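You operate a simulated robot arm through the tools that you are given. There is no shell and no other tool. Be economical: measure what you need, move in short steps, check, and stop when the job is done.

You run a simulated robot arm. Do the job below in one go: nothing can be reset, and whatever is moved stays where it is left.

## Task
Take the small green bobbin and leave it on the blue slip.

Only the result counts: the job must be done as asked and must still hold three seconds after the hand-in. Knocking over, shifting, dropping, spilling or breaking anything else fails it.

## Robot
A 7-joint arm with a two-finger parallel gripper, fixed in place. Base frame: the origin is at the foot of the arm, x ahead of it, y to its left, z up; the work surface is at about z = 0. Lengths are in m, angles in degrees, forces in N, time in s.
With the tool pointing down near the work surface it reaches from about 0.24 to 0.62 m from the base axis. Its first joint turns from -66.0 to 66.0 degrees. Payload 2.6 kg.
Tool frame: the origin (TCP) lies between the finger pads and is the grasp point; the fingertips stand 0.03 m ahead of it; z points along the fingers, y is the line along which they close. Largest opening 0.094 m; finger width 0.028, thickness 0.01; the body of the gripper, 0.05 by 0.096 m, starts 0.055 m behind the TCP.
Orientation is that of the tool frame in the base frame, as a unit quaternion [x, y, z, w]. With the fingers straight down and closing along the base's y, the tool's x points along the base's -x, its y along +y and its z along -z.

## Interface
- The arm moves only by the tool send_rows. Its argument "rows" is a list of rows, each a list of 5 numbers: the shift along the tool's x, y, z in units of 20 mm (1.0 is 20 mm), then the turn about the tool's z in units of 5 degrees (1.0 is 5 degrees), then the opening, from 0 (shut) to 1 (fully open). In form: [[dx, dy, dz, yaw, claw], ...]. A call has 1 to 8 rows; each row shifts and turns the commanded pose from where the row before left it, along the tool's axes as they then stand. A call with a number of a shift or a turn outside -1 to 1 is refused whole. Each row takes 0.2 s and may step no farther than 0.05 m and 8.6 degrees from the row before; otherwise, or with a gripper value out of range, the whole call is refused. A pose out of reach is approached as far as the arm can. The call stops where the force on the tool passes 40 N (or 10 N more than at its start, if that is more) or the arm is blocked; 0.2 s more then pass. Each finger travels about 0.072 m/s and halts on what it meets, pressing with about 28 N; the grip force reading is that of the motor and also rises with nothing between the fingers. The clock runs only during rows and for 0.2 s after the last one: add rows that do not move to give the fingers time. The reply holds the time, the measured pose of the TCP, the force on the tool along the base axes, the opening and the grip force, in the units named above and with some noise, and new pictures: "views" is both (left out), scene, wrist or none.
- Cameras (640 x 400 px; columns grow to the right, rows downward): "scene" is fixed at [0.0355, 0.4424, 0.5486]; the picture's right is [-0.72, -0.70, 0.00], its down [-0.49, 0.50, -0.71] and it looks along [0.50, -0.51, -0.70] (base axes); focal length 311 px, centre (320, 200). "wrist" rides on the gripper at [-0.037, 0, -0.058] in the tool frame; the picture's right is [0.00, -1.00, 0.00], its down [0.97, 0.00, -0.24] and it looks along [0.24, 0.00, 0.97] (tool axes); focal length 218 px, centre (320, 200).
- point_at(camera, pixels): for up to 12 pixels [column, row] of the newest picture of that camera ("zoom" is the newest enlarged one), the place [x, y, z] in the base frame of the surface seen there, good to about 0.003 m. It takes no simulated time.
- close_up(camera, box): a new picture of the part [left, top, right, bottom] of that camera's present view, enlarged. It takes no simulated time.
- job_done(): hands the job in; it is judged then, once.

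Work in short steps. Measure before you move; look again where a grasp or a placing could have gone wrong, and mend it. You have 60 turns and 120 pictures in all, those below and enlarged ones among them. Open the gripper and draw the arm clear of the work before you hand the job in, unless the task says otherwise; then end with one line.

The tools are called after "Emit:" by a JSON object that holds its "op" and its "data". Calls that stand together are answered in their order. send_rows: Moves the arm, as the interface text tells. Its arguments: {"type":"object","properties":{"rows":{"type":"array","items":{"type":"array","items":{"type":"number"}}},"views":{"type":"string","enum":["both","scene","wrist","none"]}},"required":["rows"]} The other tools are called the same way: point_at (camera, pixels) gives the place of the surface under pixels of a picture; close_up (camera, box) takes an enlarged picture of a part of a camera's view; job_done () hands the job in.

At the start:

```text
time: 0.0
ee_pos: [0.3405, -0.1942, 0.2136]
ee_rot: [0.0, 1.0, 0.0, 0.0]
contact_force: [-0.3, -0.8, -0.4]
finger_gap: 0.094
gripper_force: 0.1
```

scene: 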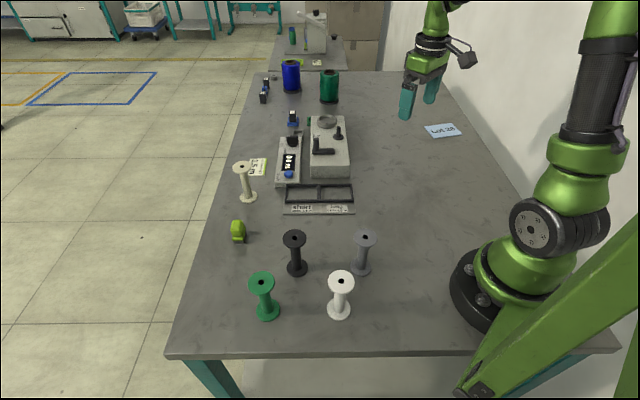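
wrist: 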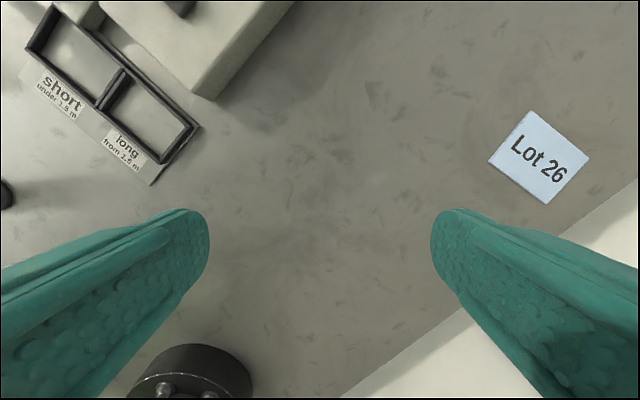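

The green bobbin appears at scene (264,295), and the blue slip "Lot 26" at (443,130). I'll enlarge both and measure them.

Emit:
{"op": "close_up", "data": {"camera": "scene", "box": [220, 220, 380, 330]}}

Emit:
{"op": "point_at", "data": {"camera": "scene", "pixels": [[262, 276], [262, 283], [265, 295], [267, 312], [267, 319], [340, 275], [294, 235], [364, 238], [238, 232], [443, 130], [329, 75], [297, 268]]}}

Emit:
{"op": "point_at", "data": {"camera": "wrist", "pixels": [[540, 157], [530, 112], [588, 155], [547, 203], [490, 160]]}}

Emit:
{"op": "close_up", "data": {"camera": "scene", "box": [220, 40, 480, 210]}}

```text
3.64 times, centred on (300, 275) of scene
```

zoom: 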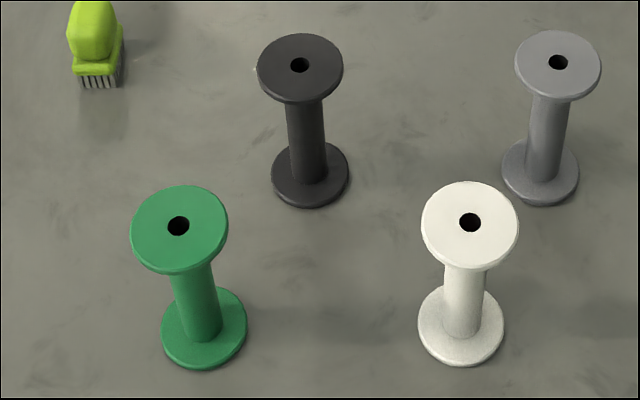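

```text
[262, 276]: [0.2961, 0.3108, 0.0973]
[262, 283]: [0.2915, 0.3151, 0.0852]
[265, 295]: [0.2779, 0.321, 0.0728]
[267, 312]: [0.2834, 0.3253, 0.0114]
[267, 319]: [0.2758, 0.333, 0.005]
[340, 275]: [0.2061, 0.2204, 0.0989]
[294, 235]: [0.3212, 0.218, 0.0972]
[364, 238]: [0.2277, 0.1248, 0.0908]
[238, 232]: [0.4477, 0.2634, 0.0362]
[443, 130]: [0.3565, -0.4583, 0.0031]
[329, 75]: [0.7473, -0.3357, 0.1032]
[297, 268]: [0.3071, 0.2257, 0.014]
```

```text
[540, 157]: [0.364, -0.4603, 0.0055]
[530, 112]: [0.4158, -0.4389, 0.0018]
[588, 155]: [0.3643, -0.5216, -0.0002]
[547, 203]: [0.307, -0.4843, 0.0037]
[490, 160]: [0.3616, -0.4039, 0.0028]
```

```text
2.35 times, centred on (350, 125) of scene
```

zoom: 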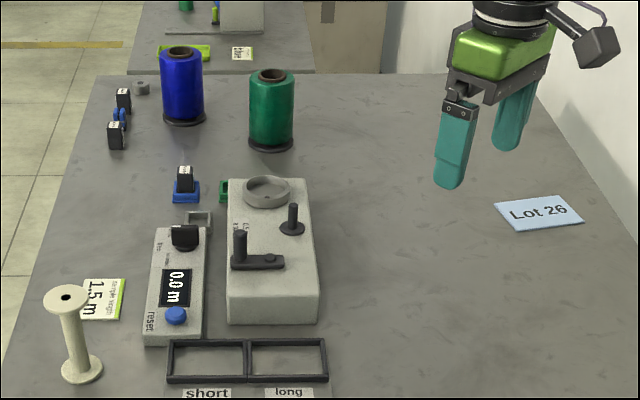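

The green bobbin at (264,295) stands about 0.1 m tall, but there is another green thing behind the tester near (308,122). I'll look at it before choosing.

Emit:
{"op": "close_up", "data": {"camera": "scene", "box": [276, 95, 346, 139]}}

Emit:
{"op": "point_at", "data": {"camera": "scene", "pixels": [[262, 291], [262, 274], [250, 283], [274, 283], [262, 273], [267, 304], [267, 299], [319, 122], [331, 183], [238, 165]]}}

```text
9.09 times, centred on (311, 117) of scene
```

zoom: 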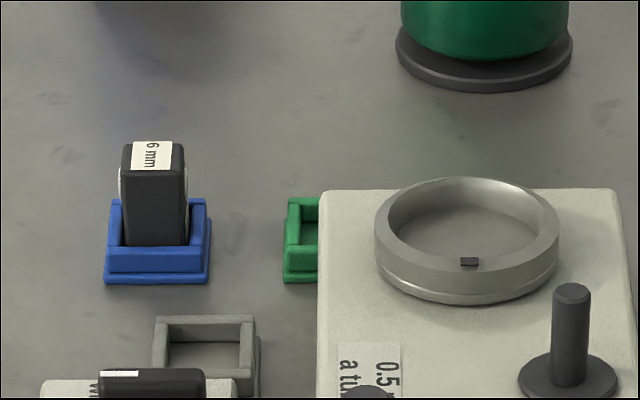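

```text
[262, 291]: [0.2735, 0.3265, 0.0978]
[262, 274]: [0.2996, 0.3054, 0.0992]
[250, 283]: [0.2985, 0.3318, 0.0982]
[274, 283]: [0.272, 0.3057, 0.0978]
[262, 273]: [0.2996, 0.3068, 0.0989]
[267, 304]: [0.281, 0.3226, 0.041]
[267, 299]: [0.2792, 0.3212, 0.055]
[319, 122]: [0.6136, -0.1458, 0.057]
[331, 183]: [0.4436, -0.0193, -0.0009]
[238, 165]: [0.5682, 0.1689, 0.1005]
```

That's only a parts tray, so the target is the bobbin at about (0.286, 0.318), with its top at z 0.098. The slip centre is at about (0.362, -0.462). I'll travel along +y at the present height with the gripper open.

Emit:
{"op": "send_rows", "data": {"rows": [[0, 1, 0, 0, 1], [0, 1, 0, 0, 1], [0, 1, 0, 0, 1], [0, 1, 0, 0, 1], [0, 1, 0, 0, 1], [0, 1, 0, 0, 1], [0, 1, 0, 0, 1], [0, 1, 0, 0, 1]], "views": "none"}}

Emit:
{"op": "send_rows", "data": {"rows": [[0, 1, 0, 0, 1], [0, 1, 0, 0, 1], [0, 1, 0, 0, 1], [0, 1, 0, 0, 1], [0, 1, 0, 0, 1], [0, 1, 0, 0, 1], [0, 1, 0, 0, 1], [0, 1, 0, 0, 1]], "views": "none"}}

Emit:
{"op": "send_rows", "data": {"rows": [[0.4, 1, 0, 0, 1], [0.4, 1, 0, 0, 1], [0.4, 1, 0, 0, 1], [0.4, 1, 0, 0, 1], [0.4, 1, 0, 0, 1], [0.4, 1, 0, 0, 1], [0.3, 1, 0, 0, 1], [0, 1, 0, 0, 1]]}}

```text
time: 1.8
ee_pos: [0.3397, -0.0327, 0.2144]
ee_rot: [0.001, 1.0, 0.001, -0.001]
contact_force: [0.2, 0.9, -0.1]
finger_gap: 0.0937
gripper_force: 0.1
```

```text
time: 3.6
ee_pos: [0.3413, 0.1282, 0.2124]
ee_rot: [0.0, 1.0, 0.0, 0.0]
contact_force: [0.4, -0.1, -1.0]
finger_gap: 0.094
gripper_force: 0.0
```

```text
time: 5.4
ee_pos: [0.2857, 0.2859, 0.2129]
ee_rot: [0.0, 1.0, 0.0, 0.001]
contact_force: [0.1, 0.1, 0.6]
finger_gap: 0.0939
gripper_force: 0.0
```

scene: 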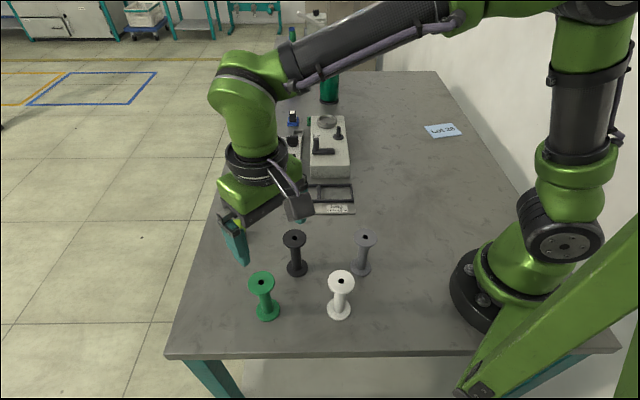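
wrist: 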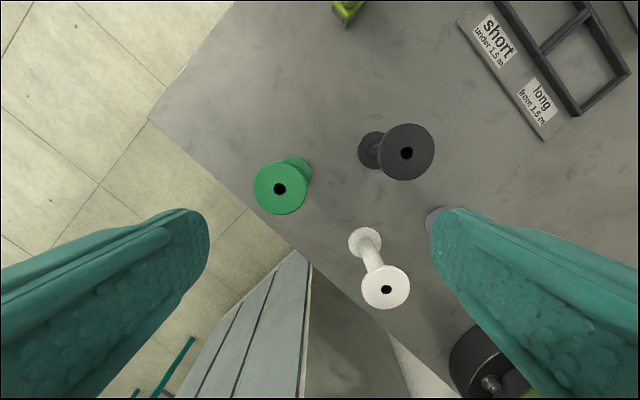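

The wrist view shows the green flange centred at (279,188). I'll measure its rim exactly.

Emit:
{"op": "point_at", "data": {"camera": "wrist", "pixels": [[257, 188], [303, 188], [279, 167], [279, 210], [268, 188], [291, 188], [300, 163], [406, 152], [386, 288]]}}

```text
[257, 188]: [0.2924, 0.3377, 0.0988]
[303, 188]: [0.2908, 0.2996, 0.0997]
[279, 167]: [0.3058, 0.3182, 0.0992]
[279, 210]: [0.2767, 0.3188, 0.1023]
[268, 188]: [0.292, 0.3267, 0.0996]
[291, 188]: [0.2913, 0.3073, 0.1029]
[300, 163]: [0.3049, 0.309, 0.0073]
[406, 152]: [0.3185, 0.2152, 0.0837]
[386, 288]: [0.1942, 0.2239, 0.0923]
```

The flange centre is at (0.290, 0.319), with its top at 0.100 and a diameter of about 0.04. I'll centre over it, come down partway and check.

Emit:
{"op": "send_rows", "data": {"rows": [[-0.2, 0.85, 0, 0, 1], [0, 0.8, 0, 0, 1], [0, 0, 1, 0, 1], [0, 0, 1, 0, 1], [0, 0, 1, 0, 1], [0, 0, 0, 0, 1]]}}

```text
time: 6.8
ee_pos: [0.2905, 0.3192, 0.1515]
ee_rot: [-0.001, 1.0, 0.0, 0.0]
contact_force: [0.3, 0.8, -0.4]
finger_gap: 0.0941
gripper_force: 0.0
```

scene: 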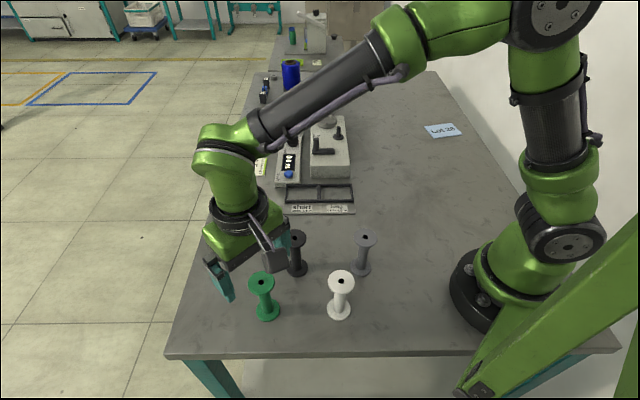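
wrist: 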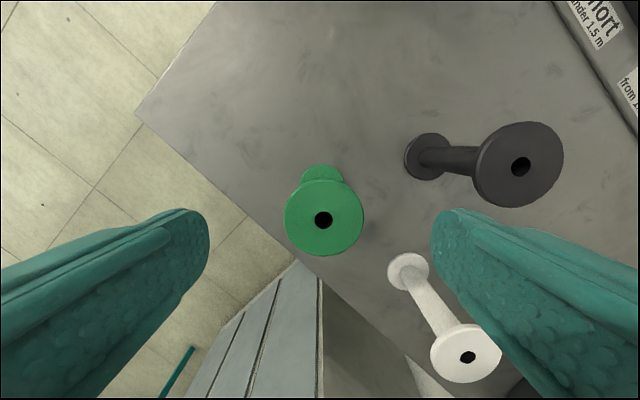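

The flange is centred between the fingers at (324,217), and the black and white bobbins are clear of the finger paths. I'll confirm the centre once more.

Emit:
{"op": "point_at", "data": {"camera": "wrist", "pixels": [[324, 185], [324, 253], [288, 217], [360, 217], [322, 170], [480, 165]]}}

```text
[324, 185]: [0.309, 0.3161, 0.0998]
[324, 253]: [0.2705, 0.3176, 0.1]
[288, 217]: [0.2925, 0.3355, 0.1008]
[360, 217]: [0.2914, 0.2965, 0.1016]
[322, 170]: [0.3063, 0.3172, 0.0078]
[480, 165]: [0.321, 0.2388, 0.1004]
```

The centre is (0.290, 0.317), so I'll shift 2 mm, lower to z about 0.085, and close around the top flange.

Emit:
{"op": "send_rows", "data": {"rows": [[0, -0.1, 0.8, 0, 1], [0, 0, 0.8, 0, 1], [0, 0, 0.85, 0, 1], [0, 0, 0.85, 0, 1], [0, 0, 0, 0, 1]], "views": "both"}}

Emit:
{"op": "send_rows", "data": {"rows": [[0, 0, 0, 0, 0.7], [0, 0, 0, 0, 0.5], [0, 0, 0, 0, 0.3], [0, 0, 0, 0, 0.2], [0, 0, 0, 0, 0.2], [0, 0, 0, 0, 0.2]]}}

```text
time: 8.0
ee_pos: [0.2895, 0.318, 0.087]
ee_rot: [0.0, 1.0, -0.001, 0.0]
contact_force: [-0.5, -0.5, 0.3]
finger_gap: 0.094
gripper_force: 0.1
```

scene: 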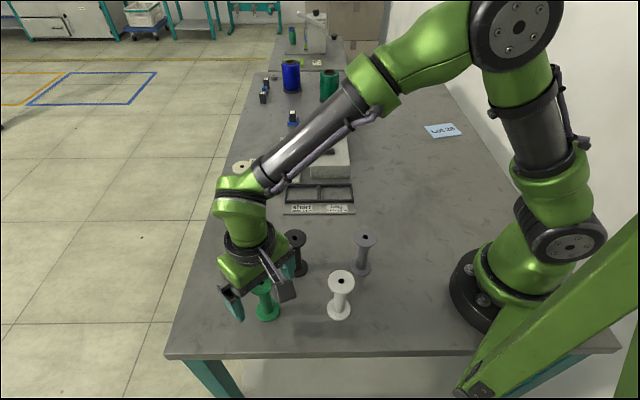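
wrist: 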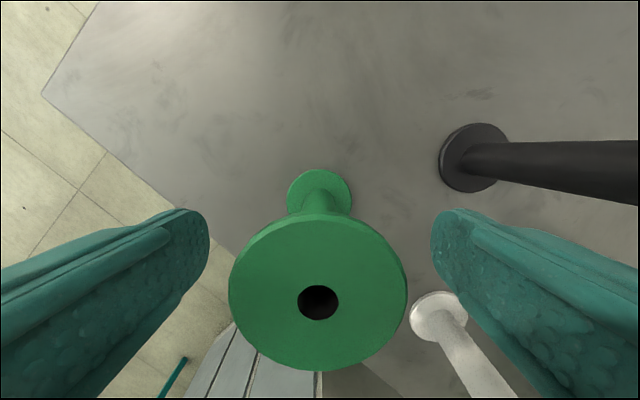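

```text
time: 9.4
ee_pos: [0.2902, 0.3181, 0.0859]
ee_rot: [0.0, 1.0, 0.0, 0.0]
contact_force: [-0.8, 0.2, 0.0]
finger_gap: 0.0427
gripper_force: 27.9
```

scene: 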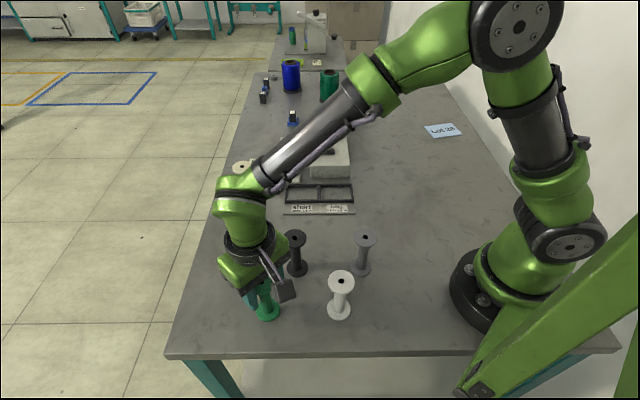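
wrist: 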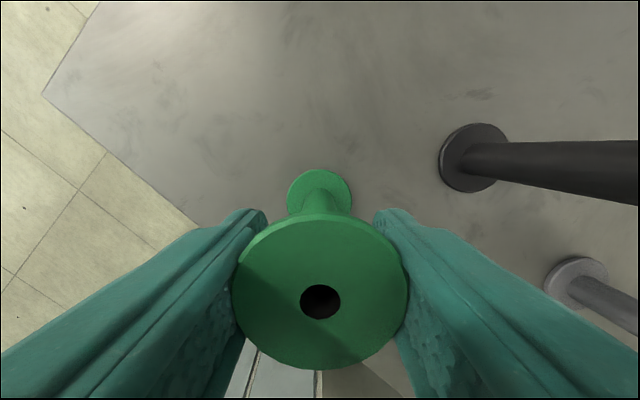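

The flange is gripped at a 0.0427 m gap with 28 N. I'll lift straight up to about z 0.226.

Emit:
{"op": "send_rows", "data": {"rows": [[0, 0, -0.3, 0, 0.2], [0, 0, -0.7, 0, 0.2], [0, 0, -1, 0, 0.2], [0, 0, -1, 0, 0.2], [0, 0, -1, 0, 0.2], [0, 0, -1, 0, 0.2], [0, 0, -1, 0, 0.2], [0, 0, -1, 0, 0.2]]}}

```text
time: 11.2
ee_pos: [0.2901, 0.318, 0.2257]
ee_rot: [0.0, 1.0, 0.001, 0.0]
contact_force: [0.2, -0.8, -0.5]
finger_gap: 0.043
gripper_force: 28.0
```

scene: 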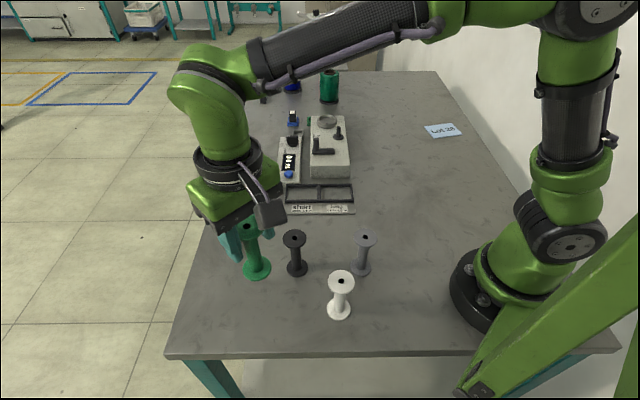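
wrist: 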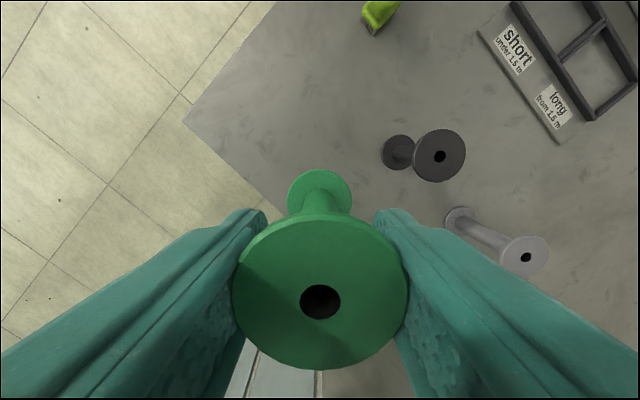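

It's held upright and clear. I'll carry it along -y while easing x outward.

Emit:
{"op": "send_rows", "data": {"rows": [[-0.2, -0.5, 0, 0, 0.2], [-0.3, -1, 0, 0, 0.2], [-0.3, -1, 0, 0, 0.2], [-0.3, -1, 0, 0, 0.2], [-0.3, -1, 0, 0, 0.2], [-0.3, -1, 0, 0, 0.2], [-0.3, -1, 0, 0, 0.2], [-0.3, -1, 0, 0, 0.2]], "views": "none"}}

Emit:
{"op": "send_rows", "data": {"rows": [[0, -1, 0, 0, 0.2], [0, -1, 0, 0, 0.2], [0, -1, 0, 0, 0.2], [0, -1, 0, 0, 0.2], [0, -1, 0, 0, 0.2], [0, -1, 0, 0, 0.2], [0, -1, 0, 0, 0.2], [0, -1, 0, 0, 0.2]], "views": "scene"}}

Emit:
{"op": "send_rows", "data": {"rows": [[0, -1, 0, 0, 0.2], [0, -1, 0, 0, 0.2], [0, -1, 0, 0, 0.2], [0, -1, 0, 0, 0.2], [0, -1, 0, 0, 0.2], [0, -1, 0, 0, 0.2], [0, -1, 0, 0, 0.2], [0, -1, 0, 0, 0.2]], "views": "none"}}

Emit:
{"op": "send_rows", "data": {"rows": [[-0.2, -1, 0, 0, 0.2], [-0.2, -1, 0, 0, 0.2], [-0.2, -1, 0, 0, 0.2], [-0.2, -1, 0, 0, 0.2], [-0.2, -1, 0, 0, 0.2], [-0.2, -1, 0, 0, 0.2], [-0.1, -1, 0, 0, 0.2], [0, -1, 0, 0, 0.2]]}}

```text
time: 13.0
ee_pos: [0.3351, 0.1673, 0.2283]
ee_rot: [0.0, 1.0, 0.0, 0.0]
contact_force: [-0.2, 0.2, -0.4]
finger_gap: 0.0428
gripper_force: 28.1
```

```text
time: 14.8
ee_pos: [0.3373, 0.0066, 0.2285]
ee_rot: [0.0, 1.0, 0.0, -0.001]
contact_force: [0.1, 1.2, 0.5]
finger_gap: 0.0427
gripper_force: 28.0
```

scene: 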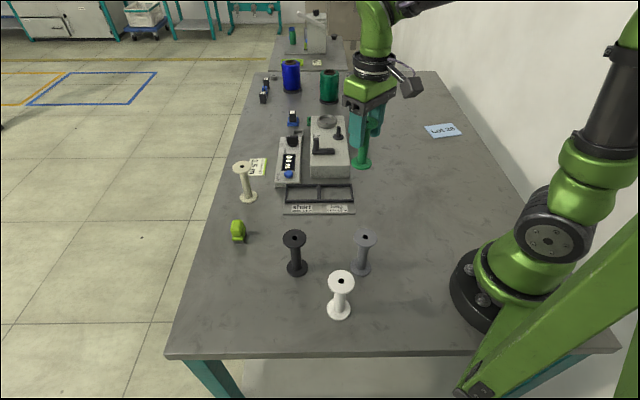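

```text
time: 16.6
ee_pos: [0.3367, -0.1527, 0.2264]
ee_rot: [0.0, 1.0, 0.0, 0.0]
contact_force: [0.2, -0.3, -0.1]
finger_gap: 0.0426
gripper_force: 27.9
```

```text
time: 18.4
ee_pos: [0.3615, -0.3123, 0.2262]
ee_rot: [0.0, 1.0, 0.0, 0.0]
contact_force: [0.2, 0.8, 0.3]
finger_gap: 0.0425
gripper_force: 28.1
```

scene: 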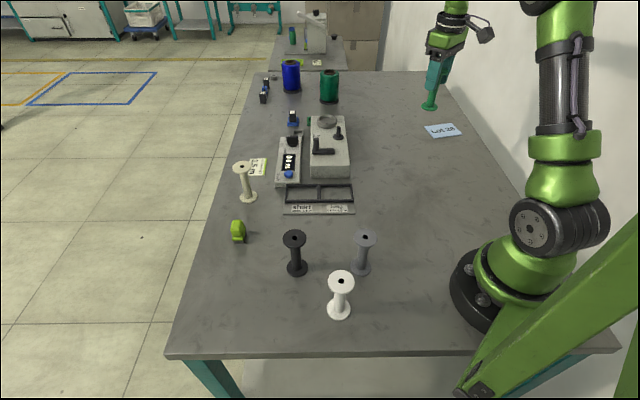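
wrist: 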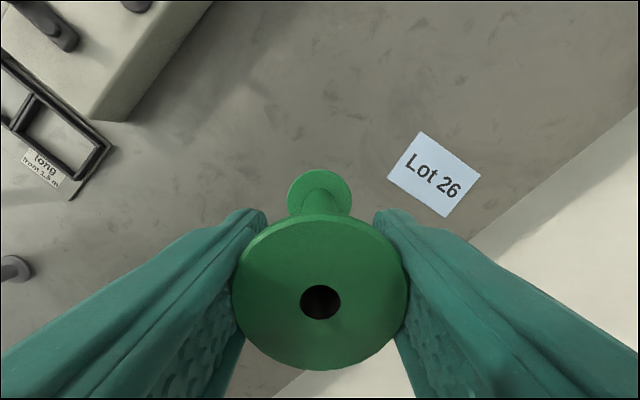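

The slip is at wrist (434,173), close to the table edge and wall. I'll re-measure its corners and the wall.

Emit:
{"op": "point_at", "data": {"camera": "wrist", "pixels": [[419, 134], [479, 177], [446, 215], [390, 176], [434, 175], [540, 190], [620, 150], [320, 173]]}}

Emit:
{"op": "point_at", "data": {"camera": "scene", "pixels": [[500, 130], [480, 100], [520, 170], [443, 130], [429, 106]]}}

```text
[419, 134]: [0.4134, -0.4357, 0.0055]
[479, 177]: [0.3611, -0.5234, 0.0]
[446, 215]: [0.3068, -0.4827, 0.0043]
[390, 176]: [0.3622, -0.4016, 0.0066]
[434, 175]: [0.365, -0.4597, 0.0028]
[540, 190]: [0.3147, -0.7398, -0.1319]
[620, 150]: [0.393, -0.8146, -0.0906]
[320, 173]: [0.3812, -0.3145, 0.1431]
```

```text
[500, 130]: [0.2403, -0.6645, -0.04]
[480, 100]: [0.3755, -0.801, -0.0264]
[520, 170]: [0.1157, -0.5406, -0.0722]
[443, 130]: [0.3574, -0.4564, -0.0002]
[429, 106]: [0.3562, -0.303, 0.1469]
```

The slip centre is (0.361, -0.461) and the bobbin hangs upright. I'll move above the slip and start lowering.

Emit:
{"op": "send_rows", "data": {"rows": [[0, -1, 0, 0, 0.2], [0, -1, 0, 0, 0.2], [0, -1, 0, 0, 0.2], [0, -1, 0, 0, 0.2], [0, -1, 0, 0, 0.2], [0, -1, 0, 0, 0.2], [0, -0.9, 0, 0, 0.2], [0, -0.55, 0, 0, 0.2]], "views": "none"}}

Emit:
{"op": "send_rows", "data": {"rows": [[0, 0, 1, 0, 0.2], [0, 0, 1, 0, 0.2], [0, 0, 1, 0, 0.2], [0, 0, 1, 0, 0.2], [0, 0, 1, 0, 0.2], [0, 0, 0.8, 0, 0.2], [0, 0, 0, 0, 0.2]]}}

```text
time: 20.2
ee_pos: [0.3609, -0.462, 0.2278]
ee_rot: [0.0, 1.0, 0.0, 0.0]
contact_force: [0.1, -0.9, 0.1]
finger_gap: 0.0427
gripper_force: 28.8
```

```text
time: 21.8
ee_pos: [0.3628, -0.4619, 0.1127]
ee_rot: [0.0, 1.0, 0.0, 0.001]
contact_force: [0.3, 0.0, -0.7]
finger_gap: 0.0429
gripper_force: 27.6
```

scene: 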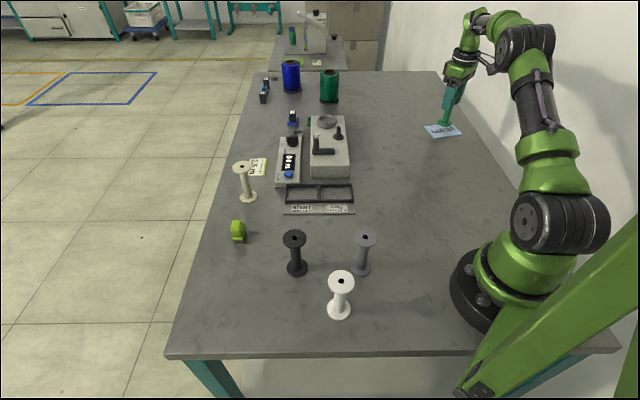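
wrist: 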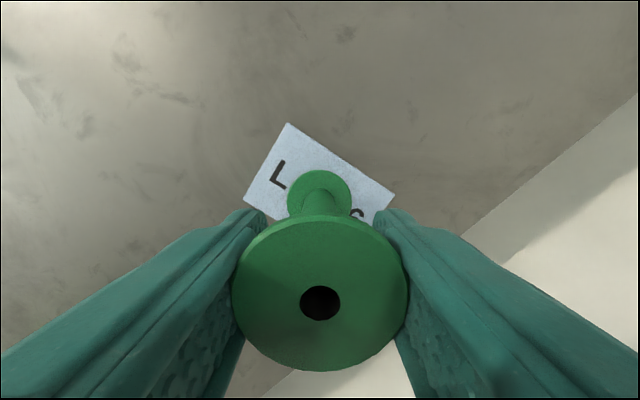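

It's over the slip, with the bottom about 2.5 cm above it. I'll lower in small steps, watching the force.

Emit:
{"op": "send_rows", "data": {"rows": [[0, 0, 0.5, 0, 0.2], [0, 0, 0.4, 0, 0.2], [0, 0, 0.15, 0, 0.2], [0, 0, 0.1, 0, 0.2], [0, 0, 0, 0, 0.2]]}}

```text
time: 23.0
ee_pos: [0.3627, -0.4614, 0.0885]
ee_rot: [0.0, 1.0, -0.001, 0.001]
contact_force: [-0.7, 0.0, 6.3]
finger_gap: 0.0427
gripper_force: 27.7
```

scene: 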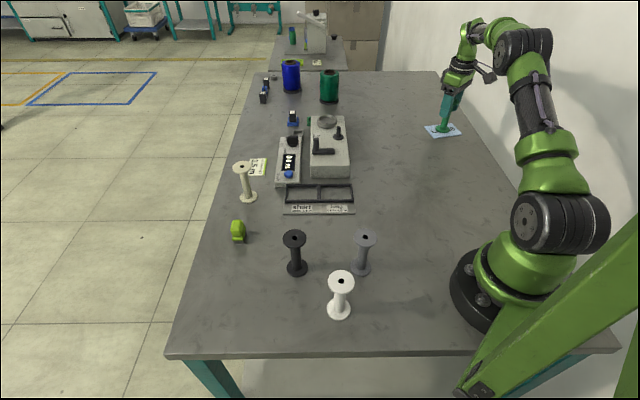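
wrist: 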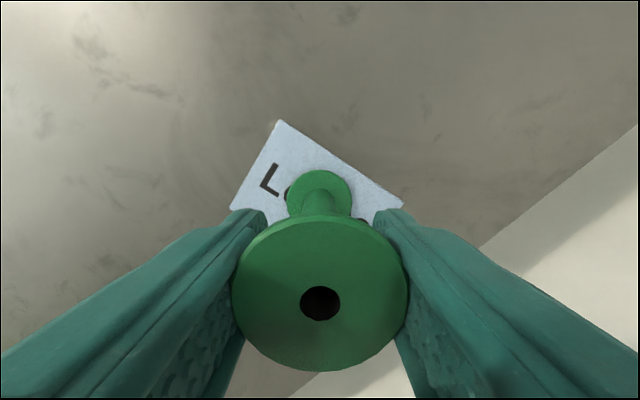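

The upward force is 6.3 N, so it is resting on the slip. I'll open slowly.

Emit:
{"op": "send_rows", "data": {"rows": [[0, 0, 0, 0, 0.48], [0, 0, 0, 0, 0.55], [0, 0, 0, 0, 0.7], [0, 0, 0, 0, 0.85], [0, 0, 0, 0, 1], [0, 0, 0, 0, 1]]}}

```text
time: 24.4
ee_pos: [0.3644, -0.4615, 0.0875]
ee_rot: [0.001, 1.0, 0.0, 0.001]
contact_force: [0.4, 0.1, -0.7]
finger_gap: 0.094
gripper_force: 0.0
```

scene: 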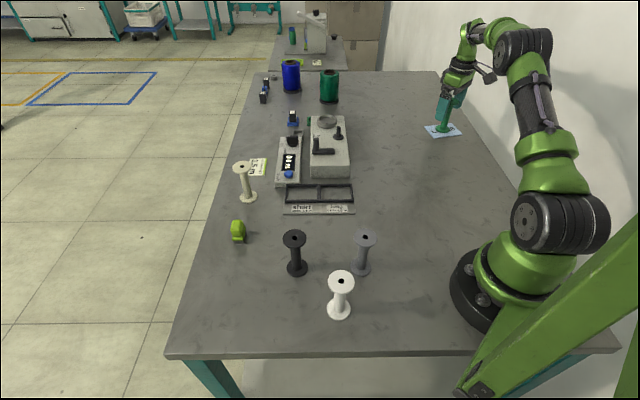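
wrist: 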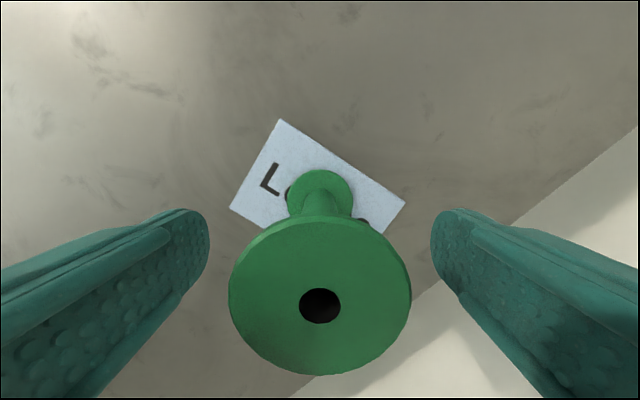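

The bobbin stands on the slip with the fingers clear. I'll rise straight up, then move off along +y.

Emit:
{"op": "send_rows", "data": {"rows": [[0, 0, -0.5, 0, 1], [0, 0, -1, 0, 1], [0, 0, -1, 0, 1], [0, 0, -1, 0, 1], [0, 0, -1, 0, 1], [0, 0, -1, 0, 1], [0, 0, -1, 0, 1], [0, 0, -0.5, 0, 1]], "views": "none"}}

Emit:
{"op": "send_rows", "data": {"rows": [[0, 1, 0, 0, 1], [0, 1, 0, 0, 1], [0, 1, 0, 0, 1], [0, 1, 0, 0, 1], [0, 1, 0, 0, 1], [0, 1, 0, 0, 1], [0, 1, 0, 0, 1], [0, 1, 0, 0, 1]]}}

Emit:
{"op": "close_up", "data": {"camera": "scene", "box": [380, 70, 500, 150]}}

```text
time: 26.2
ee_pos: [0.364, -0.4588, 0.2279]
ee_rot: [0.0, 1.0, 0.001, 0.0]
contact_force: [-0.4, -0.6, 0.1]
finger_gap: 0.094
gripper_force: 0.0
out of reach, approached as far as the arm can: row 8
```

```text
time: 28.0
ee_pos: [0.4287, -0.3761, 0.2632]
ee_rot: [0.0, 1.0, 0.0, 0.0]
contact_force: [0.3, -1.0, 0.0]
finger_gap: 0.094
gripper_force: 0.0
out of reach, approached as far as the arm can: row 1, 2, 3, 4, 5, 6, 7, 8
```

scene: 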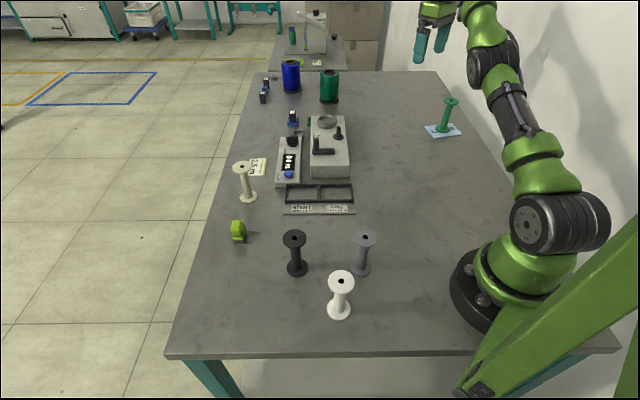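
wrist: 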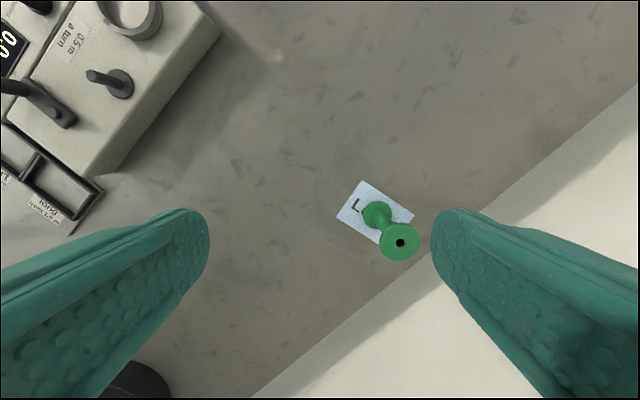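

```text
5.00 times, centred on (440, 110) of scene
```

zoom: 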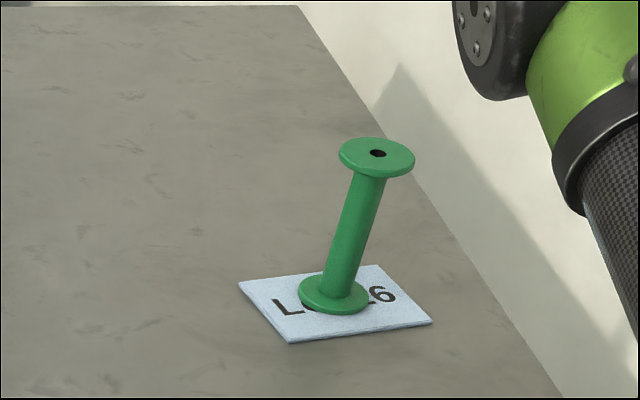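

The bobbin stands wholly on the slip, the arm is clear and the gripper open, and nothing else has moved. I'm handing in.

Emit:
{"op": "job_done", "data": {}}

```text
The job is handed in.
```

The small green bobbin is standing upright on the blue "Lot 26" slip, the gripper is open and clear of it, and nothing else was moved.
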